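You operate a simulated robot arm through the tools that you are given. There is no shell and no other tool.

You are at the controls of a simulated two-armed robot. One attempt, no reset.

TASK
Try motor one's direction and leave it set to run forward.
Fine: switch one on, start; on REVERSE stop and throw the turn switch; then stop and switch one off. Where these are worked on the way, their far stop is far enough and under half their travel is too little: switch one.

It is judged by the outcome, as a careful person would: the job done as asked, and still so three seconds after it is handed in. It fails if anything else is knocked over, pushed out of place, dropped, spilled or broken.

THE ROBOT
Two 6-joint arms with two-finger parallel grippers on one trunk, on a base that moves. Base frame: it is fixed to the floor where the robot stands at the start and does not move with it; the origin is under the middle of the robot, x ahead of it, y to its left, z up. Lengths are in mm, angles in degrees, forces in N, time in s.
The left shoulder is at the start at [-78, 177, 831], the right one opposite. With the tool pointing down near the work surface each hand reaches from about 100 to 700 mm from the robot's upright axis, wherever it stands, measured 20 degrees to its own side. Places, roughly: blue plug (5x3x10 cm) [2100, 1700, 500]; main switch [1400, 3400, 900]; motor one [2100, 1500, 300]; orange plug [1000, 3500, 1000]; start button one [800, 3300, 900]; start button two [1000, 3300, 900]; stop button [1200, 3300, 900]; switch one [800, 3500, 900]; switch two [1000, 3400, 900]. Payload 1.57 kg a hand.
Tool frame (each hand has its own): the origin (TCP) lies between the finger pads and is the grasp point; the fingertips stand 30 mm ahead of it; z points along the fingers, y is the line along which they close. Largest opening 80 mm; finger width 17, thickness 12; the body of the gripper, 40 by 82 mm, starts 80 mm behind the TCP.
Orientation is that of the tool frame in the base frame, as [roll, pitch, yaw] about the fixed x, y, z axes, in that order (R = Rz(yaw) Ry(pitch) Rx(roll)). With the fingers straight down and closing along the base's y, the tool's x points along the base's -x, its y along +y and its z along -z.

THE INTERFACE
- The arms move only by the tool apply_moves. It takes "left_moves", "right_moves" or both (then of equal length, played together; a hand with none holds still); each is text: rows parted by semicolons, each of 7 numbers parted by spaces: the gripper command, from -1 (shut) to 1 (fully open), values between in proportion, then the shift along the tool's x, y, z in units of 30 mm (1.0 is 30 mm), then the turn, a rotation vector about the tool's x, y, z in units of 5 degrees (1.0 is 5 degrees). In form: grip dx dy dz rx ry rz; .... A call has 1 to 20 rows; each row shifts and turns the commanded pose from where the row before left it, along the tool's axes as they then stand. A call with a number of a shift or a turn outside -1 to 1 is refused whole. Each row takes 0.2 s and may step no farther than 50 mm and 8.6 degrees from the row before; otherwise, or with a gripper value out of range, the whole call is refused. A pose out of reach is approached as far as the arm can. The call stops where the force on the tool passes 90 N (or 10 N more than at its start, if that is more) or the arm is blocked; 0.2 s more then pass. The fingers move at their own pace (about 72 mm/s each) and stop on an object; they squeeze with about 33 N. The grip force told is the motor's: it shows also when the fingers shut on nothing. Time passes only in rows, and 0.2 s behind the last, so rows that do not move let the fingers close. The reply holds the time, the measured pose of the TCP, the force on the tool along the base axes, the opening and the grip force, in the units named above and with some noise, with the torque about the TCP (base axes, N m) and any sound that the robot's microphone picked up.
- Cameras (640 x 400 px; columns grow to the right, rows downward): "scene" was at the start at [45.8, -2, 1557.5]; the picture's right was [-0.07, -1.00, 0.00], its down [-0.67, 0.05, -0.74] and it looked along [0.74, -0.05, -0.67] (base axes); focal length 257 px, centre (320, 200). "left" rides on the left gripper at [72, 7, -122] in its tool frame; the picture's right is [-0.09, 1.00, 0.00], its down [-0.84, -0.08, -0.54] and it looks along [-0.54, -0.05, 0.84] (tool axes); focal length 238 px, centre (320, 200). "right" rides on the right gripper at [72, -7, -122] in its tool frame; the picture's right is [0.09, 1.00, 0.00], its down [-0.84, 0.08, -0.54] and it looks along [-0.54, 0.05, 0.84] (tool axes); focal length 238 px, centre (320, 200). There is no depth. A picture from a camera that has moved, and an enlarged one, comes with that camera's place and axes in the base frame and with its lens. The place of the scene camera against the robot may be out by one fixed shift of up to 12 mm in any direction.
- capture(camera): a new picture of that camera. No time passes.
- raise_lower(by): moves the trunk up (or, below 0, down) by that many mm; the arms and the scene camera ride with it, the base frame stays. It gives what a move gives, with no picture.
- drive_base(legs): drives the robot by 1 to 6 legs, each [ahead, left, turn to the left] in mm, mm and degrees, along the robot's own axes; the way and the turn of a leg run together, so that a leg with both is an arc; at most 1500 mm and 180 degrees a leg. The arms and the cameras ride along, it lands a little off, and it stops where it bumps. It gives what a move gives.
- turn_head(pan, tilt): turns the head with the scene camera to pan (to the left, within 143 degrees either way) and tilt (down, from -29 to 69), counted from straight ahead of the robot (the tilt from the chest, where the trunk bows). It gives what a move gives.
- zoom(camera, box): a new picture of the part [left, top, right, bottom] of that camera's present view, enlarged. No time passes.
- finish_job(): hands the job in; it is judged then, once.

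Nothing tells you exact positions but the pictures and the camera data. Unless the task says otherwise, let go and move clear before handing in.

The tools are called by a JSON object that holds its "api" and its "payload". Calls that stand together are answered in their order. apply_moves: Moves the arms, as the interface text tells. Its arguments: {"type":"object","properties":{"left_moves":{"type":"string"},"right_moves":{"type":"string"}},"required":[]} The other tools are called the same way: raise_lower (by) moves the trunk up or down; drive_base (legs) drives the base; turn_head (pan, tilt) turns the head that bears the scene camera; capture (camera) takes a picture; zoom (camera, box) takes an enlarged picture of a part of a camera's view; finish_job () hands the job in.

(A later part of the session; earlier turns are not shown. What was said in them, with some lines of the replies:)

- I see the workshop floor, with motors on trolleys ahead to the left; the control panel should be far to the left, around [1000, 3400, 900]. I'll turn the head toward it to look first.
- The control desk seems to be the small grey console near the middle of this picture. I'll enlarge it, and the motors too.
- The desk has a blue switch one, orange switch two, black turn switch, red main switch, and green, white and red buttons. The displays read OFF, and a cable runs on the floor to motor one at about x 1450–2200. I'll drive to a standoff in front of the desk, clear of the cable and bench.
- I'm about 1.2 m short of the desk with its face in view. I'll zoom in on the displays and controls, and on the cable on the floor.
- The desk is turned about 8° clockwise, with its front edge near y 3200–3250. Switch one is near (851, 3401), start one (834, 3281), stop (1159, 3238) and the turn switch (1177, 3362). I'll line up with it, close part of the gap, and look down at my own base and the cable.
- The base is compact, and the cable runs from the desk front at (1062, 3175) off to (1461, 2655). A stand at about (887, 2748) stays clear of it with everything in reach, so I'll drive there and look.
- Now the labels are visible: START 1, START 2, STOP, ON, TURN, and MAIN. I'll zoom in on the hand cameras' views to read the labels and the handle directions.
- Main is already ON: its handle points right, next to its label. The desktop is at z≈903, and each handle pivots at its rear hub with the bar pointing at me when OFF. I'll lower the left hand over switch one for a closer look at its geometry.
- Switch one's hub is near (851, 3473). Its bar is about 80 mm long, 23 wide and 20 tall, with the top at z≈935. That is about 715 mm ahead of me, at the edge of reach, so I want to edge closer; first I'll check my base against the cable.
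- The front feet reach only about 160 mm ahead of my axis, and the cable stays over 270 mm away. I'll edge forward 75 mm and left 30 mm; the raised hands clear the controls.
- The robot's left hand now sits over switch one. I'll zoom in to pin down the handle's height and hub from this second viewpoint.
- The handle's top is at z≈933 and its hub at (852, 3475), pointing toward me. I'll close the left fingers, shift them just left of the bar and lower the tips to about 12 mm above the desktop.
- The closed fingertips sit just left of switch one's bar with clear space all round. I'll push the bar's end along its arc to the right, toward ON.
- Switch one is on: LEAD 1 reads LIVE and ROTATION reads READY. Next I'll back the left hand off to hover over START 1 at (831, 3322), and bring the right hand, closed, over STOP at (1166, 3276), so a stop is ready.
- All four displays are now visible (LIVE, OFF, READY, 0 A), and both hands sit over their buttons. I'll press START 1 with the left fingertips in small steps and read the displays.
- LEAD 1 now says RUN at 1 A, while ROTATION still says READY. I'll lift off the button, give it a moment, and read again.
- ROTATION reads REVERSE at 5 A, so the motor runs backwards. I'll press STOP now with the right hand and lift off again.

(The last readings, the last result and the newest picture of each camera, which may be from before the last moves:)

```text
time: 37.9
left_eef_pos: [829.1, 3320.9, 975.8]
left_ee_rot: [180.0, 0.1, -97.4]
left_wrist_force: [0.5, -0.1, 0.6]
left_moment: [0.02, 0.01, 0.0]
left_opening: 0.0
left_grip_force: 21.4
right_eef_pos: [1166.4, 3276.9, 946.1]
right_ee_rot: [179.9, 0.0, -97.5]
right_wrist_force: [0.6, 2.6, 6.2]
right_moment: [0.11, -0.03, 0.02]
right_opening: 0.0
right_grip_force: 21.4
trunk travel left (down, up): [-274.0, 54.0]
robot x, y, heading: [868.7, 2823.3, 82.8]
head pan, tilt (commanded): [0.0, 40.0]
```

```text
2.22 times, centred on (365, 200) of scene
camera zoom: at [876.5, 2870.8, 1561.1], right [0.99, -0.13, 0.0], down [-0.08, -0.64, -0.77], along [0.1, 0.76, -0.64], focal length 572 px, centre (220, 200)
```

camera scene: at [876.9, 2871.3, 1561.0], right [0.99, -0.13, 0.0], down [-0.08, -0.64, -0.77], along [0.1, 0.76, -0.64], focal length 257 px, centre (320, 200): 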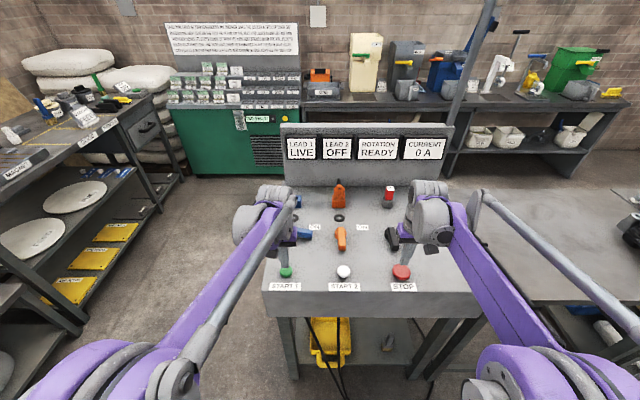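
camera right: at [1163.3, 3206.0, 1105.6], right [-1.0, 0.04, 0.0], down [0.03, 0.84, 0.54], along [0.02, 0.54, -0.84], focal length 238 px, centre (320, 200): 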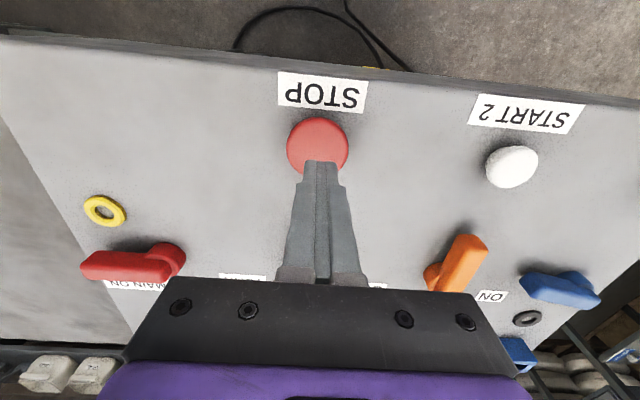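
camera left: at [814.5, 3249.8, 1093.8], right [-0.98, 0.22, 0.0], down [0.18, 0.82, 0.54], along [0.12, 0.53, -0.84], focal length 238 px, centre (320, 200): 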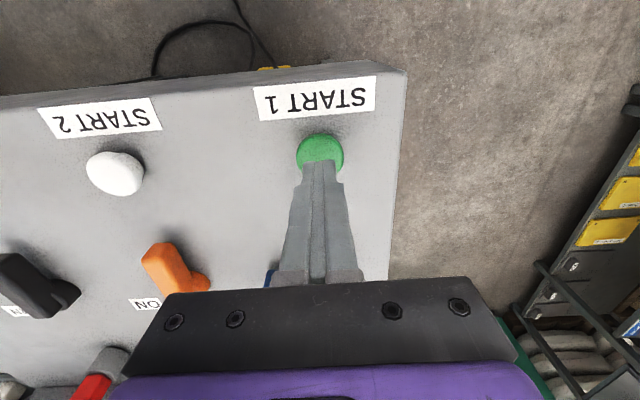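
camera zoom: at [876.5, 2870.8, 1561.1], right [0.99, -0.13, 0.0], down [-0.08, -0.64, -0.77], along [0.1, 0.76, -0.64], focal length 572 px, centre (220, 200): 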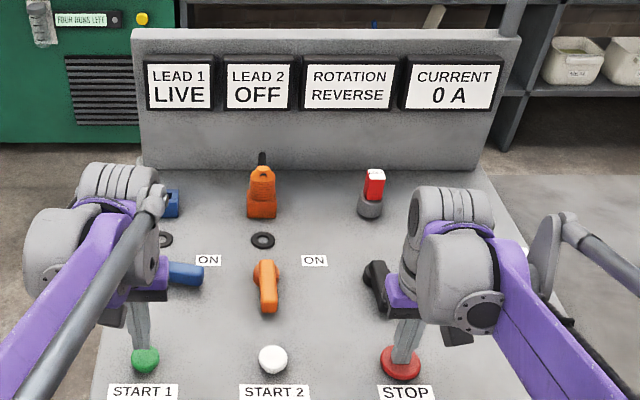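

STOP worked: 0 A, and LEAD 1 is back to LIVE, with ROTATION still holding REVERSE from the last run. I'll lift the right hand and carry it to just left of the black turn switch's bar, letting the motor coast down meanwhile.

{"api": "apply_moves", "payload": {"right_moves": "-1 0 0 -0.7 0 0 0; -1 0 0 -0.8 0 0 0; -1 -0.696 0.278 0 0 0 0; -1 -0.696 0.278 0 0 0 0; -1 -0.696 0.278 0 0 0 0; -1 -0.696 0.278 0 0 0 0; -1 -0.696 0.278 0 0 0 0; -1 0 0 0 0 0 0"}}

{"api": "capture", "payload": {"camera": "right"}}

{"api": "zoom", "payload": {"camera": "scene", "box": [260, 110, 470, 290]}}

```text
time: 39.7
left_eef_pos: [828.8, 3321.9, 976.1]
left_ee_rot: [180.0, 0.0, -97.4]
left_wrist_force: [0.0, -0.1, 0.6]
left_moment: [-0.02, -0.01, 0.0]
left_opening: 0.1
left_grip_force: 21.5
right_eef_pos: [1136.6, 3384.2, 991.2]
right_ee_rot: [180.0, 0.0, -97.4]
right_wrist_force: [-0.4, 0.8, 1.4]
right_moment: [-0.03, -0.04, -0.05]
right_opening: 0.0
right_grip_force: 21.1
trunk travel left (down, up): [-274.0, 54.0]
robot x, y, heading: [866.4, 2826.7, 82.4]
head pan, tilt (commanded): [0.0, 40.0]
```

```text
taken
camera right: at [1133.7, 3312.8, 1112.8], right [-1.0, 0.04, 0.0], down [0.03, 0.84, 0.54], along [0.02, 0.54, -0.84], focal length 238 px, centre (320, 200)
```

right: 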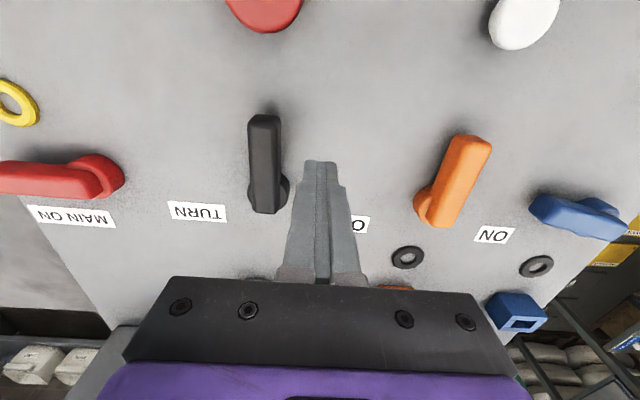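

```text
2.22 times, centred on (365, 200) of scene
camera zoom: at [876.6, 2870.3, 1561.0], right [0.99, -0.13, 0.0], down [-0.08, -0.64, -0.77], along [0.1, 0.76, -0.64], focal length 572 px, centre (220, 200)
```

zoom: 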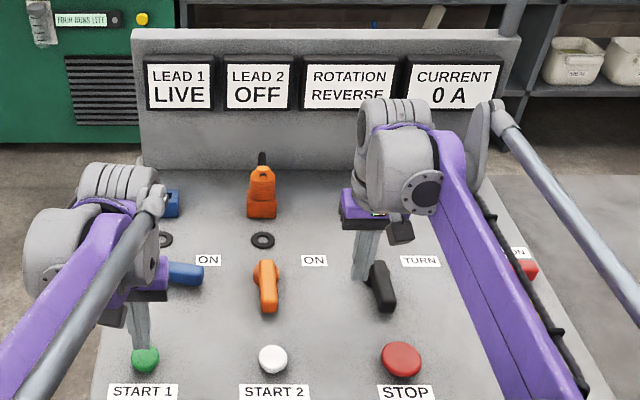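

The right fingertips hover about 20 mm left of the turn switch's bar, as planned. I'll lower them, wait for the motor to be at rest, then check the view before pushing.

{"api": "apply_moves", "payload": {"right_moves": "-1 0 0 0.5 0 0 0; -1 0 0 0.5 0 0 0; -1 0 0 0.53 0 0 0; -1 0 0 0 0 0 0; -1 0 0 0 0 0 0; -1 0 0 0 0 0 0; -1 0 0 0 0 0 0; -1 0 0 0 0 0 0"}}

{"api": "capture", "payload": {"camera": "right"}}

{"api": "zoom", "payload": {"camera": "scene", "box": [260, 110, 470, 290]}}

```text
time: 41.5
left_eef_pos: [830.2, 3322.1, 975.9]
left_ee_rot: [-180.0, 0.1, -97.5]
left_wrist_force: [0.0, -0.5, -0.3]
left_moment: [0.01, 0.02, 0.0]
left_opening: 0.0
left_grip_force: 21.5
right_eef_pos: [1137.6, 3385.6, 943.8]
right_ee_rot: [-179.9, 0.0, -97.4]
right_wrist_force: [-0.3, -0.1, 0.1]
right_moment: [-0.04, -0.02, -0.02]
right_opening: 0.2
right_grip_force: 21.8
trunk travel left (down, up): [-274.0, 54.0]
robot x, y, heading: [869.1, 2824.1, 82.5]
head pan, tilt (commanded): [0.0, 40.0]
```

```text
taken
camera right: at [1134.2, 3313.8, 1065.8], right [-1.0, 0.04, 0.0], down [0.03, 0.84, 0.54], along [0.02, 0.54, -0.84], focal length 238 px, centre (320, 200)
```

right: 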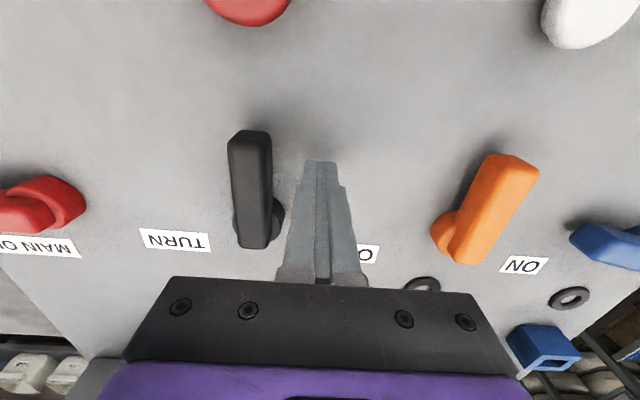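

```text
2.22 times, centred on (365, 200) of scene
camera zoom: at [876.6, 2870.8, 1561.0], right [0.99, -0.13, 0.0], down [-0.08, -0.64, -0.77], along [0.1, 0.76, -0.64], focal length 572 px, centre (220, 200)
```

zoom: 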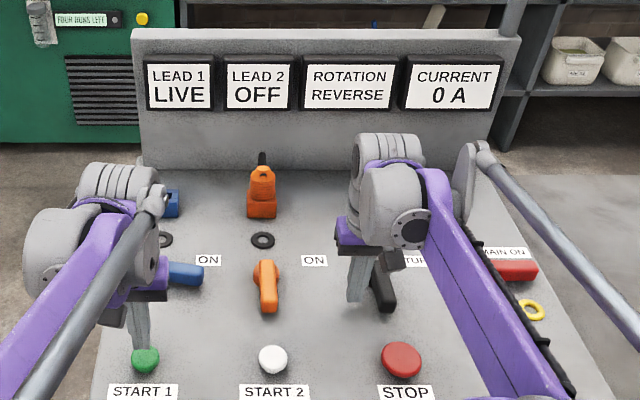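

The turn switch is clear and ready with 0 A showing. I'll push its bar along the same arc to the right, a little further than before, to its far stop.

{"api": "apply_moves", "payload": {"right_moves": "-1 0 -0.316 0 0 0 0; -1 0 -0.316 0 0 0 0; -1 0.1 -0.433 0 0 0 0; -1 0.1 -0.433 0 0 0 0; -1 -0.033 -0.243 0 0 0 0; -1 -0.033 -0.243 0 0 0 0; -1 -0.125 -0.233 0 0 0 0; -1 -0.125 -0.233 0 0 0 0; -1 -0.19 -0.183 0 0 0 0; -1 -0.19 -0.183 0 0 0 0; -1 -0.2 -0.12 0 0 0 0; -1 -0.15 -0.1 0 0 0 0; -1 -0.13 -0.07 0 0 0 0"}}

{"api": "capture", "payload": {"camera": "right"}}

{"api": "zoom", "payload": {"camera": "scene", "box": [260, 110, 470, 290]}}

```text
time: 44.3
left_eef_pos: [830.3, 3321.9, 974.4]
left_ee_rot: [-179.9, 0.1, -97.5]
left_wrist_force: [-0.2, 0.1, 0.4]
left_moment: [0.02, 0.01, -0.08]
left_opening: 0.0
left_grip_force: 21.4
right_eef_pos: [1234.0, 3402.5, 945.2]
right_ee_rot: [180.0, 0.1, -97.4]
right_wrist_force: [-0.4, 0.1, 0.1]
right_moment: [0.0, 0.0, -0.04]
right_opening: 0.0
right_grip_force: 21.2
trunk travel left (down, up): [-274.0, 54.0]
robot x, y, heading: [868.1, 2823.3, 82.6]
head pan, tilt (commanded): [0.0, 40.0]
```

```text
taken
camera right: at [1231.3, 3330.2, 1067.0], right [-1.0, 0.04, 0.0], down [0.03, 0.84, 0.54], along [0.02, 0.54, -0.84], focal length 238 px, centre (320, 200)
```

right: 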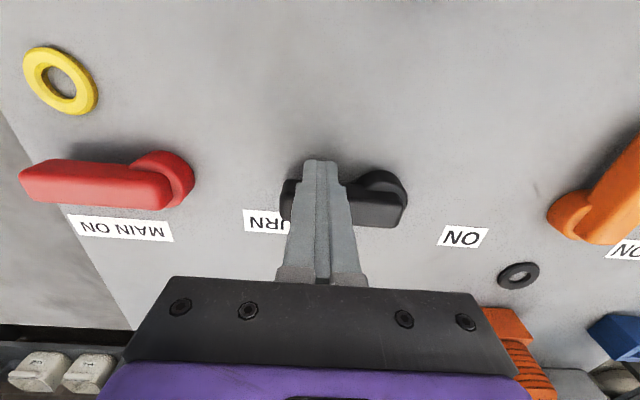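

```text
2.22 times, centred on (365, 200) of scene
camera zoom: at [876.6, 2870.9, 1561.0], right [0.99, -0.13, 0.0], down [-0.08, -0.64, -0.77], along [0.1, 0.76, -0.64], focal length 572 px, centre (220, 200)
```

zoom: 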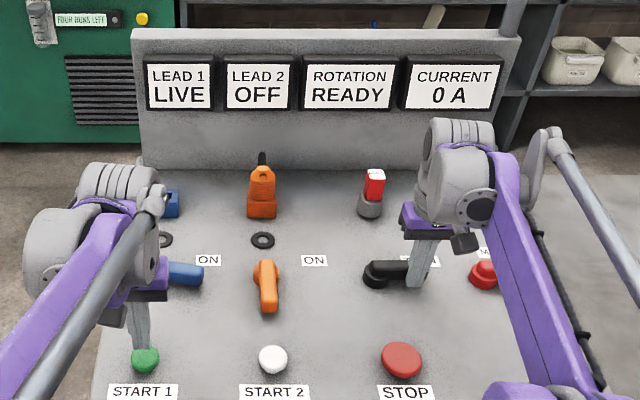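

The turn switch now points right, parallel to the main handle, and ROTATION has reset to READY. I'll bring the right hand back over STOP, so I can confirm the direction with a short run before shutting down.

{"api": "apply_moves", "payload": {"right_moves": "-1 0.5 0 0 0 0 0; -1 0.6 0 -0.6 0 0 0; -1 0.6 0.3 -0.7 0 0 0; -1 0.6875 0.3525 0 0 0 0; -1 0.6875 0.3525 0 0 0 0; -1 0.6875 0.3525 0 0 0 0; -1 0.6875 0.3525 0 0 0 0; -1 0 0 0 0 0 0"}}

{"api": "capture", "payload": {"camera": "right"}}

{"api": "zoom", "payload": {"camera": "scene", "box": [260, 110, 470, 290]}}

```text
time: 46.1
left_eef_pos: [831.2, 3321.3, 976.0]
left_ee_rot: [179.9, 0.1, -97.4]
left_wrist_force: [0.4, -0.1, 0.4]
left_moment: [-0.04, 0.06, 0.03]
left_opening: 0.2
left_grip_force: 21.5
right_eef_pos: [1164.8, 3279.2, 985.8]
right_ee_rot: [179.9, 0.0, -97.4]
right_wrist_force: [0.1, -0.1, -0.2]
right_moment: [-0.01, 0.0, 0.03]
right_opening: 0.2
right_grip_force: 21.0
trunk travel left (down, up): [-274.0, 54.0]
robot x, y, heading: [867.9, 2822.0, 82.5]
head pan, tilt (commanded): [0.0, 40.0]
```

```text
taken
camera right: at [1161.7, 3205.9, 1106.2], right [-1.0, 0.04, 0.0], down [0.03, 0.84, 0.54], along [0.02, 0.54, -0.84], focal length 238 px, centre (320, 200)
```

right: 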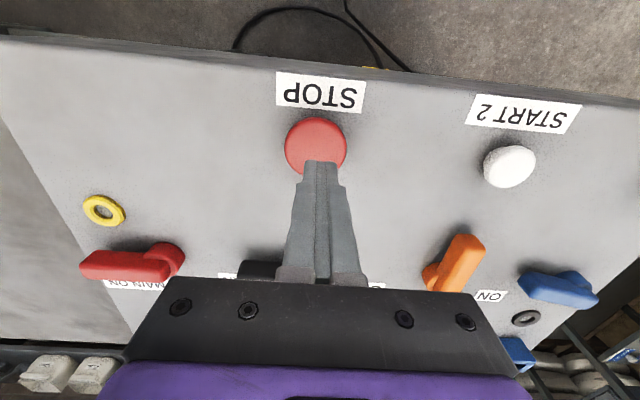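

```text
2.22 times, centred on (365, 200) of scene
camera zoom: at [876.8, 2871.3, 1561.0], right [0.99, -0.13, 0.0], down [-0.08, -0.64, -0.77], along [0.1, 0.76, -0.64], focal length 572 px, centre (220, 200)
```

zoom: 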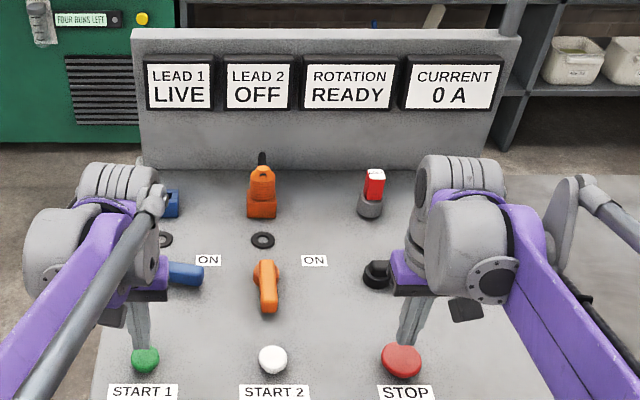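

Both hands are over their buttons again and the panel reads LIVE / READY / 0 A. I'll press START 1 and release it to confirm the motor now runs forward.

{"api": "apply_moves", "payload": {"left_moves": "-1 0 0 0.5 0 0 0; -1 0 0 0.2 0 0 0; -1 0 0 0.17 0 0 0; -1 0 0 0.15 0 0 0; -1 0 0 -0.5 0 0 0; -1 0 0 -0.5 0 0 0; -1 0 0 0 0 0 0; -1 0 0 0 0 0 0"}}

{"api": "zoom", "payload": {"camera": "scene", "box": [260, 110, 470, 290]}}

```text
time: 47.9
left_eef_pos: [830.1, 3322.0, 976.0]
left_ee_rot: [180.0, 0.1, -97.5]
left_wrist_force: [0.1, 0.3, 0.1]
left_moment: [-0.02, 0.0, -0.04]
left_opening: 0.0
left_grip_force: 21.4
right_eef_pos: [1164.5, 3277.0, 985.0]
right_ee_rot: [-180.0, 0.0, -97.4]
right_wrist_force: [0.2, -0.7, 0.7]
right_moment: [0.01, -0.03, -0.03]
right_opening: 0.0
right_grip_force: 21.1
trunk travel left (down, up): [-274.0, 54.0]
robot x, y, heading: [866.5, 2826.9, 82.6]
head pan, tilt (commanded): [0.0, 40.0]
```

```text
2.22 times, centred on (365, 200) of scene
camera zoom: at [876.5, 2870.8, 1561.0], right [0.99, -0.13, 0.0], down [-0.08, -0.64, -0.77], along [0.1, 0.76, -0.64], focal length 572 px, centre (220, 200)
```

zoom: 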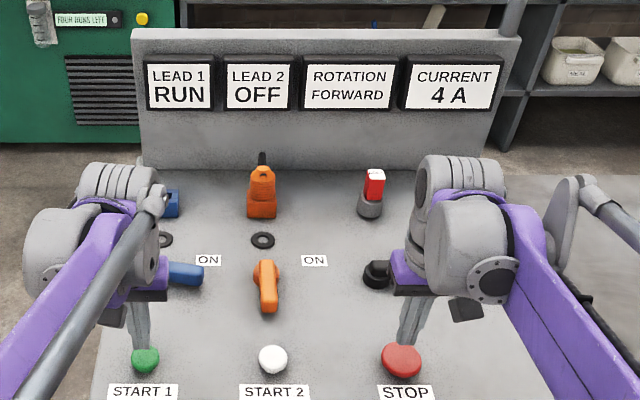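

ROTATION reads FORWARD with the motor running, so the turn switch is set right. Now I'll press STOP and lift off.

{"api": "apply_moves", "payload": {"right_moves": "-1 0 0 0.8 0 0 0; -1 0 0 0.17 0 0 0; -1 0 0 0.17 0 0 0; -1 0 0 0.17 0 0 0; -1 0 0 0 0 0 0; -1 0 0 -0.65 0 0 0; -1 0 0 -0.66 0 0 0; -1 0 0 0 0 0 0"}}

{"api": "zoom", "payload": {"camera": "scene", "box": [260, 110, 470, 290]}}

```text
time: 49.7
left_eef_pos: [831.0, 3321.9, 974.7]
left_ee_rot: [-180.0, 0.2, -97.5]
left_wrist_force: [0.2, 1.0, -0.1]
left_moment: [0.01, 0.0, 0.01]
left_opening: 0.0
left_grip_force: 21.3
right_eef_pos: [1164.9, 3276.1, 984.5]
right_ee_rot: [180.0, 0.0, -97.5]
right_wrist_force: [-1.0, 0.2, 1.1]
right_moment: [-0.02, 0.01, -0.01]
right_opening: 0.0
right_grip_force: 21.9
trunk travel left (down, up): [-274.0, 54.0]
robot x, y, heading: [862.2, 2823.6, 82.8]
head pan, tilt (commanded): [0.0, 40.0]
```

```text
2.22 times, centred on (365, 200) of scene
camera zoom: at [876.6, 2871.0, 1561.0], right [0.99, -0.13, 0.0], down [-0.08, -0.64, -0.77], along [0.1, 0.76, -0.64], focal length 572 px, centre (220, 200)
```

zoom: 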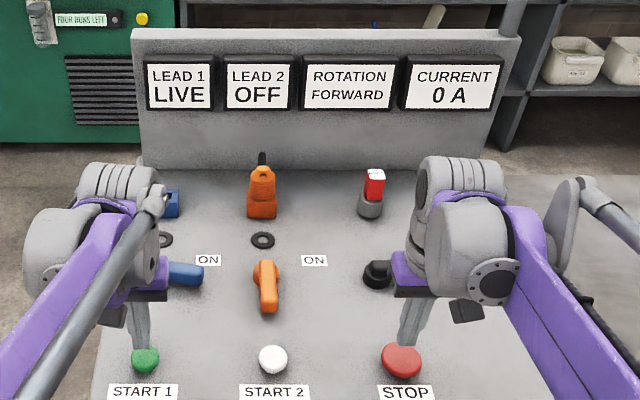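

Stopped: LEAD 1 LIVE at 0 A, direction FORWARD. Next is switch one off, pushed from behind its bar back toward me. That spot is near the limit of my reach, so I'll raise both hands and then edge the base 60 mm forward, still clear of the cable.

{"api": "apply_moves", "payload": {"left_moves": "-1 0 0 -0.6 0 0 0; -1 0 0 -0.6 0 0 0; -1 0 0 -0.3 0 0 0", "right_moves": "-1 0 0 -1 0 0 0; -1 0 0 -1 0 0 0; -1 0 0 -1 0 0 0"}}

{"api": "drive_base", "payload": {"legs": [[60, 0, 0]]}}

{"api": "capture", "payload": {"camera": "left"}}

{"api": "capture", "payload": {"camera": "scene"}}

```text
time: 50.5
left_eef_pos: [829.3, 3320.8, 1020.4]
left_ee_rot: [-179.9, 0.1, -97.4]
left_wrist_force: [0.6, 0.5, 0.0]
left_moment: [0.01, -0.02, -0.02]
left_opening: 0.1
left_grip_force: 21.4
right_eef_pos: [1167.1, 3274.4, 1074.5]
right_ee_rot: [-180.0, 0.0, -97.4]
right_wrist_force: [0.1, 1.0, -0.1]
right_moment: [0.0, 0.01, 0.04]
right_opening: 0.0
right_grip_force: 20.6
trunk travel left (down, up): [-274.0, 54.0]
robot x, y, heading: [865.3, 2828.6, 82.8]
head pan, tilt (commanded): [0.0, 40.0]
```

```text
time: 51.4
left_eef_pos: [838.1, 3380.0, 1019.8]
left_ee_rot: [-180.0, 0.1, -97.4]
left_wrist_force: [-0.7, -0.3, -0.2]
left_moment: [-0.04, -0.02, 0.0]
left_opening: 0.0
left_grip_force: 21.8
right_eef_pos: [1175.2, 3333.7, 1074.1]
right_ee_rot: [180.0, 0.0, -97.4]
right_wrist_force: [-0.5, 0.4, -0.2]
right_moment: [-0.04, -0.01, -0.02]
right_opening: 0.0
right_grip_force: 21.2
trunk travel left (down, up): [-274.0, 54.0]
robot x, y, heading: [872.6, 2888.0, 82.7]
head pan, tilt (commanded): [0.0, 40.0]
```

```text
taken
camera left: at [821.0, 3308.6, 1142.2], right [-0.98, 0.22, 0.0], down [0.18, 0.82, 0.54], along [0.12, 0.53, -0.84], focal length 238 px, centre (320, 200)
```

left: 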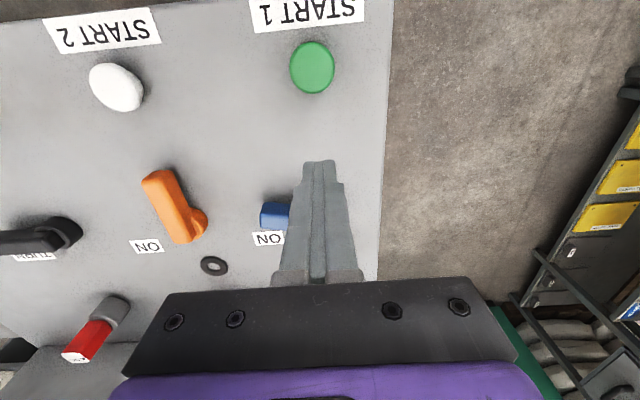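

```text
taken
camera scene: at [884.2, 2930.1, 1560.9], right [0.99, -0.13, 0.0], down [-0.08, -0.64, -0.77], along [0.1, 0.76, -0.64], focal length 257 px, centre (320, 200)
```

scene: 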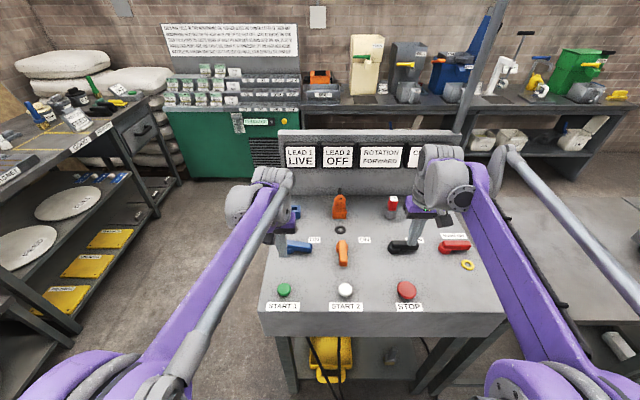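

I'm 60 mm closer and both hands are clear. I'll move the left hand across, above the controls, to a point behind switch one's bar end.

{"api": "apply_moves", "payload": {"left_moves": "-1 -0.84 -0.344 0 0 0 0; -1 -0.84 -0.344 0 0 0 0; -1 -0.84 -0.344 0 0 0 0; -1 -0.84 -0.344 0 0 0 0; -1 -0.84 -0.344 0 0 0 0; -1 0 0 0 0 0 0"}}

{"api": "capture", "payload": {"camera": "left"}}

{"api": "zoom", "payload": {"camera": "scene", "box": [250, 120, 470, 310]}}

```text
time: 52.8
left_eef_pos: [903.0, 3498.8, 1021.9]
left_ee_rot: [180.0, 0.2, -97.4]
left_wrist_force: [-0.4, -0.5, 0.0]
left_moment: [-0.02, 0.04, -0.01]
left_opening: 0.0
left_grip_force: 21.6
right_eef_pos: [1174.5, 3332.8, 1072.8]
right_ee_rot: [180.0, 0.0, -97.4]
right_wrist_force: [0.9, 0.1, 0.3]
right_moment: [0.04, 0.01, -0.01]
right_opening: 0.1
right_grip_force: 21.3
trunk travel left (down, up): [-274.0, 54.0]
robot x, y, heading: [871.5, 2880.8, 82.6]
head pan, tilt (commanded): [0.0, 40.0]
```

```text
taken
camera left: at [887.0, 3426.6, 1143.9], right [-0.98, 0.22, 0.0], down [0.18, 0.82, 0.54], along [0.12, 0.53, -0.84], focal length 238 px, centre (320, 200)
```

left: 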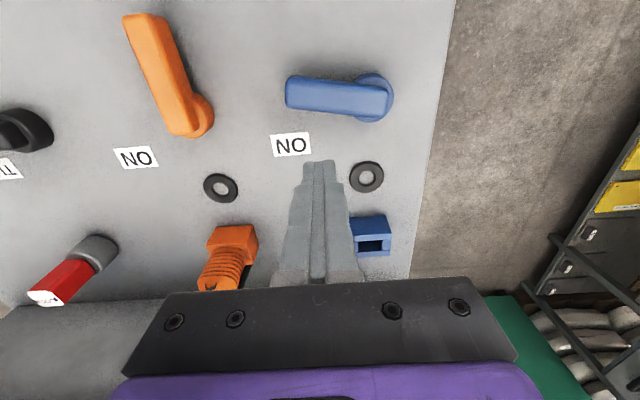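

```text
2.11 times, centred on (360, 215) of scene
camera zoom: at [883.9, 2928.8, 1561.1], right [0.99, -0.13, 0.0], down [-0.08, -0.64, -0.77], along [0.1, 0.76, -0.64], focal length 542 px, centre (236, 168)
```

zoom: 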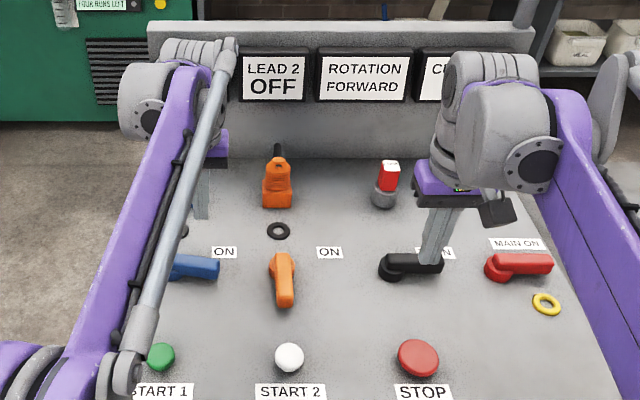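

The fingertips are above a clear spot about 15 mm behind the bar's right end. I'll lower them to bar height and check.

{"api": "apply_moves", "payload": {"left_moves": "-1 0 0 0.85 0 0 0; -1 0 0 0.85 0 0 0; -1 0 0 0.86 0 0 0; -1 0 0 0 0 0 0"}}

{"api": "capture", "payload": {"camera": "left"}}

{"api": "capture", "payload": {"camera": "right"}}

```text
time: 53.8
left_eef_pos: [903.5, 3497.1, 943.2]
left_ee_rot: [180.0, 0.1, -97.4]
left_wrist_force: [0.2, 0.5, 0.0]
left_moment: [-0.03, -0.03, 0.03]
left_opening: 0.1
left_grip_force: 21.6
right_eef_pos: [1173.8, 3333.8, 1073.3]
right_ee_rot: [180.0, -0.1, -97.4]
right_wrist_force: [1.3, 0.7, -0.9]
right_moment: [-0.01, -0.01, -0.04]
right_opening: 0.3
right_grip_force: 21.2
trunk travel left (down, up): [-274.0, 54.0]
robot x, y, heading: [873.2, 2882.0, 82.7]
head pan, tilt (commanded): [0.0, 40.0]
```

```text
taken
camera left: at [887.0, 3425.9, 1066.4], right [-0.98, 0.22, 0.0], down [0.18, 0.82, 0.54], along [0.12, 0.53, -0.84], focal length 238 px, centre (320, 200)
```

left: 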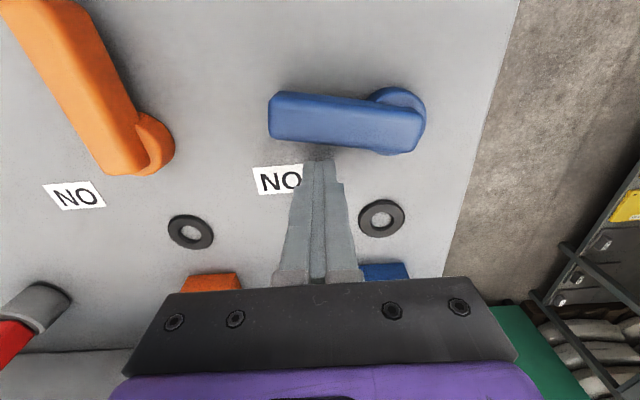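

```text
taken
camera right: at [1171.0, 3261.9, 1194.5], right [-1.0, 0.04, 0.0], down [0.03, 0.84, 0.54], along [0.02, 0.54, -0.84], focal length 238 px, centre (320, 200)
```

right: 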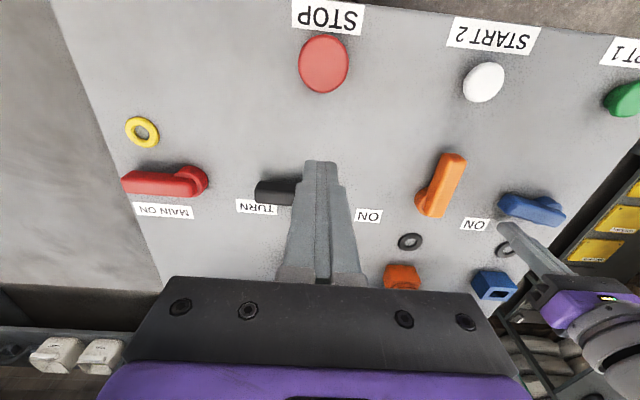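

The fingers stand just behind the bar with a small gap. I'll sweep the bar back toward me along its arc to OFF.

{"api": "apply_moves", "payload": {"left_moves": "-1 0.333 -0.083 0 0 0 0; -1 0.39 -0.095 0 0 0 0; -1 0.39 -0.095 0 0 0 0; -1 0.226 0.033 0 0 0 0; -1 0.226 0.033 0 0 0 0; -1 0.22 0.102 0 0 0 0; -1 0.22 0.102 0 0 0 0; -1 0.19 0.172 0 0 0 0; -1 0.19 0.172 0 0 0 0; -1 0.138 0.23 0 0 0 0; -1 0.138 0.23 0 0 0 0"}}

{"api": "capture", "payload": {"camera": "left"}}

{"api": "capture", "payload": {"camera": "scene"}}

```text
time: 56.2
left_eef_pos: [870.1, 3422.7, 943.8]
left_ee_rot: [-180.0, 0.0, -97.4]
left_wrist_force: [0.1, -0.4, -0.3]
left_moment: [-0.03, -0.01, 0.01]
left_opening: 0.0
left_grip_force: 21.4
right_eef_pos: [1173.5, 3334.0, 1074.3]
right_ee_rot: [-180.0, 0.0, -97.4]
right_wrist_force: [1.1, 0.2, 0.1]
right_moment: [-0.03, 0.01, 0.0]
right_opening: 0.1
right_grip_force: 20.7
trunk travel left (down, up): [-274.0, 54.0]
robot x, y, heading: [872.0, 2884.5, 82.8]
head pan, tilt (commanded): [0.0, 40.0]
```

```text
taken
camera left: at [854.3, 3350.6, 1066.4], right [-0.98, 0.22, 0.0], down [0.18, 0.82, 0.54], along [0.12, 0.53, -0.84], focal length 238 px, centre (320, 200)
```

left: 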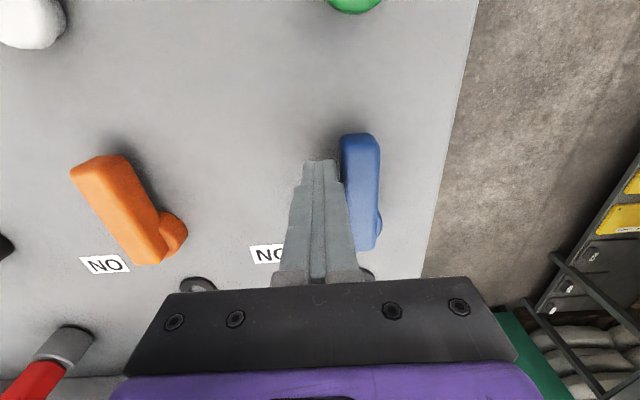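

```text
taken
camera scene: at [883.9, 2929.5, 1561.0], right [0.99, -0.13, 0.0], down [-0.08, -0.64, -0.77], along [0.1, 0.76, -0.64], focal length 257 px, centre (320, 200)
```

scene: 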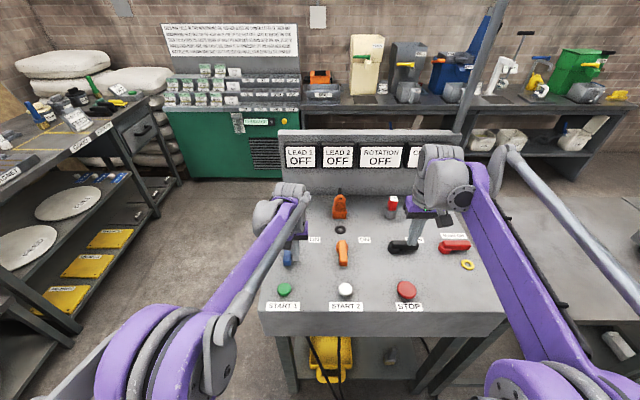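

LEAD 1 and ROTATION both read OFF, with switch one's bar pointing toward me again. I'll ease the left fingers away, lift both hands and back off a little, then check everything.

{"api": "apply_moves", "payload": {"left_moves": "-1 0 -0.4 0 0 0 0; -1 0 0 -0.9 0 0 0; -1 0 0 -0.9 0 0 0; -1 0 0 -0.9 0 0 0; -1 0 0 -0.9 0 0 0; -1 0 0 -0.9 0 0 0", "right_moves": "-1 0 0 -0.7 0 0 0; -1 0 0 -0.7 0 0 0; -1 0 0 -0.7 0 0 0; -1 0 0 0 0 0 0; -1 0 0 0 0 0 0; -1 0 0 0 0 0 0"}}

{"api": "drive_base", "payload": {"legs": [[-250, 0, 0]]}}

{"api": "capture", "payload": {"camera": "scene"}}

{"api": "zoom", "payload": {"camera": "scene", "box": [250, 90, 470, 260]}}

{"api": "capture", "payload": {"camera": "left"}}

{"api": "capture", "payload": {"camera": "right"}}

```text
time: 57.6
left_eef_pos: [882.6, 3420.1, 1080.5]
left_ee_rot: [-180.0, 0.2, -97.4]
left_wrist_force: [0.3, 0.3, -0.9]
left_moment: [0.02, 0.0, -0.01]
left_opening: 0.0
left_grip_force: 21.7
right_eef_pos: [1174.0, 3333.8, 1135.8]
right_ee_rot: [-180.0, 0.0, -97.4]
right_wrist_force: [0.8, -0.6, -1.3]
right_moment: [-0.01, 0.0, 0.01]
right_opening: 0.0
right_grip_force: 21.1
trunk travel left (down, up): [-274.0, 54.0]
robot x, y, heading: [874.4, 2886.2, 82.8]
head pan, tilt (commanded): [0.0, 40.0]
```

```text
time: 59.5
left_eef_pos: [850.7, 3174.9, 1081.3]
left_ee_rot: [180.0, 0.1, -97.5]
left_wrist_force: [-0.7, -0.2, 0.3]
left_moment: [0.02, -0.01, -0.04]
left_opening: 0.0
left_grip_force: 21.5
right_eef_pos: [1143.0, 3087.6, 1136.2]
right_ee_rot: [-179.9, 0.0, -97.4]
right_wrist_force: [0.8, -0.2, 0.1]
right_moment: [-0.06, 0.05, 0.01]
right_opening: 0.0
right_grip_force: 21.4
trunk travel left (down, up): [-274.0, 54.0]
robot x, y, heading: [843.8, 2640.7, 82.7]
head pan, tilt (commanded): [0.0, 40.0]
```

```text
taken
camera scene: at [852.2, 2684.8, 1561.1], right [0.99, -0.13, 0.0], down [-0.08, -0.64, -0.77], along [0.1, 0.76, -0.64], focal length 257 px, centre (320, 200)
```

scene: 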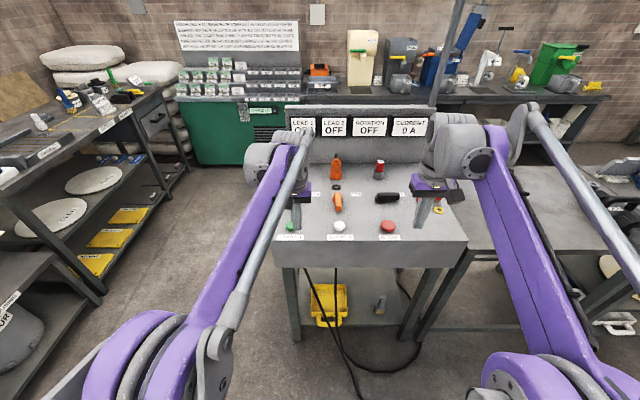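

```text
2.35 times, centred on (360, 175) of scene
camera zoom: at [852.2, 2684.8, 1561.1], right [0.99, -0.13, 0.0], down [-0.08, -0.64, -0.77], along [0.1, 0.76, -0.64], focal length 605 px, centre (226, 259)
```

zoom: 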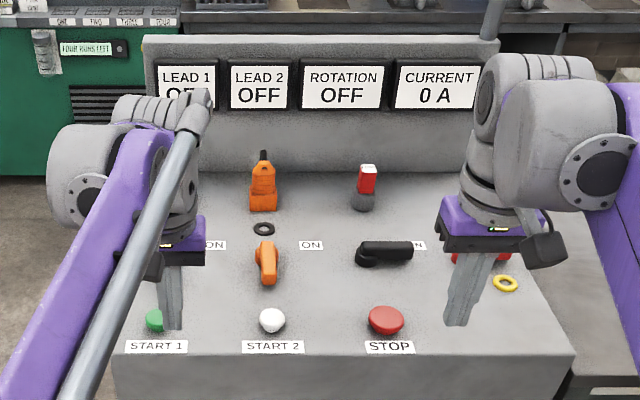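

```text
taken
camera left: at [834.8, 3103.9, 1201.9], right [-0.97, 0.22, 0.0], down [0.19, 0.82, 0.54], along [0.12, 0.53, -0.84], focal length 238 px, centre (320, 200)
```

left: 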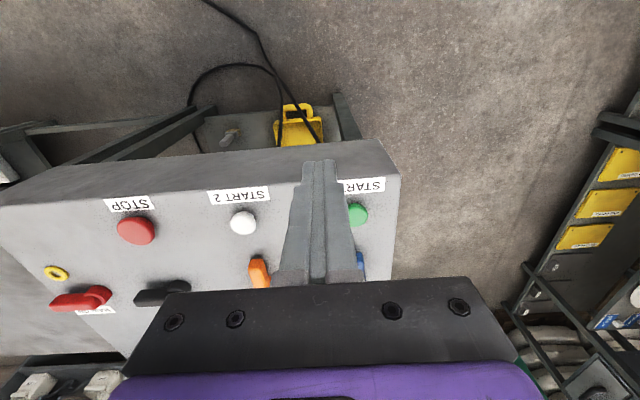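

```text
taken
camera right: at [1139.6, 3016.3, 1257.7], right [-1.0, 0.04, 0.0], down [0.03, 0.84, 0.54], along [0.02, 0.54, -0.84], focal length 238 px, centre (320, 200)
```

right: 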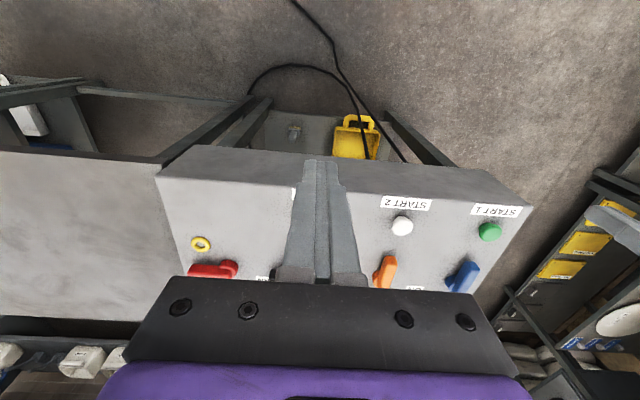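

Switch one is off, with LEAD 1, LEAD 2 and ROTATION all OFF and 0 A showing. The turn switch is thrown, and the last run showed FORWARD. Main is untouched, the cable is where it was, and both hands are clear, so I'm handing the job in.

{"api": "finish_job", "payload": {}}

```text
The job is handed in.
```

The panel shows motor one set to run forward, stopped, with switch one off, and I've handed the job in.

- **First run:** I switched one on and pressed START 1. The display read REVERSE at 5 A, so I pressed STOP and threw the turn switch over to TURN.
- **Check run:** I started it once more, which you hadn't asked for, to be sure. It read FORWARD at 4 A, and I pressed STOP.
- **Left as:** LEAD 1, LEAD 2 and ROTATION all read OFF, and current is 0 A. The turn switch stays thrown, and the main switch is still on, as I found it.

In the last pictures nothing on or around the desk looked moved. Both hands are clear, and the robot is backed off from the desk.
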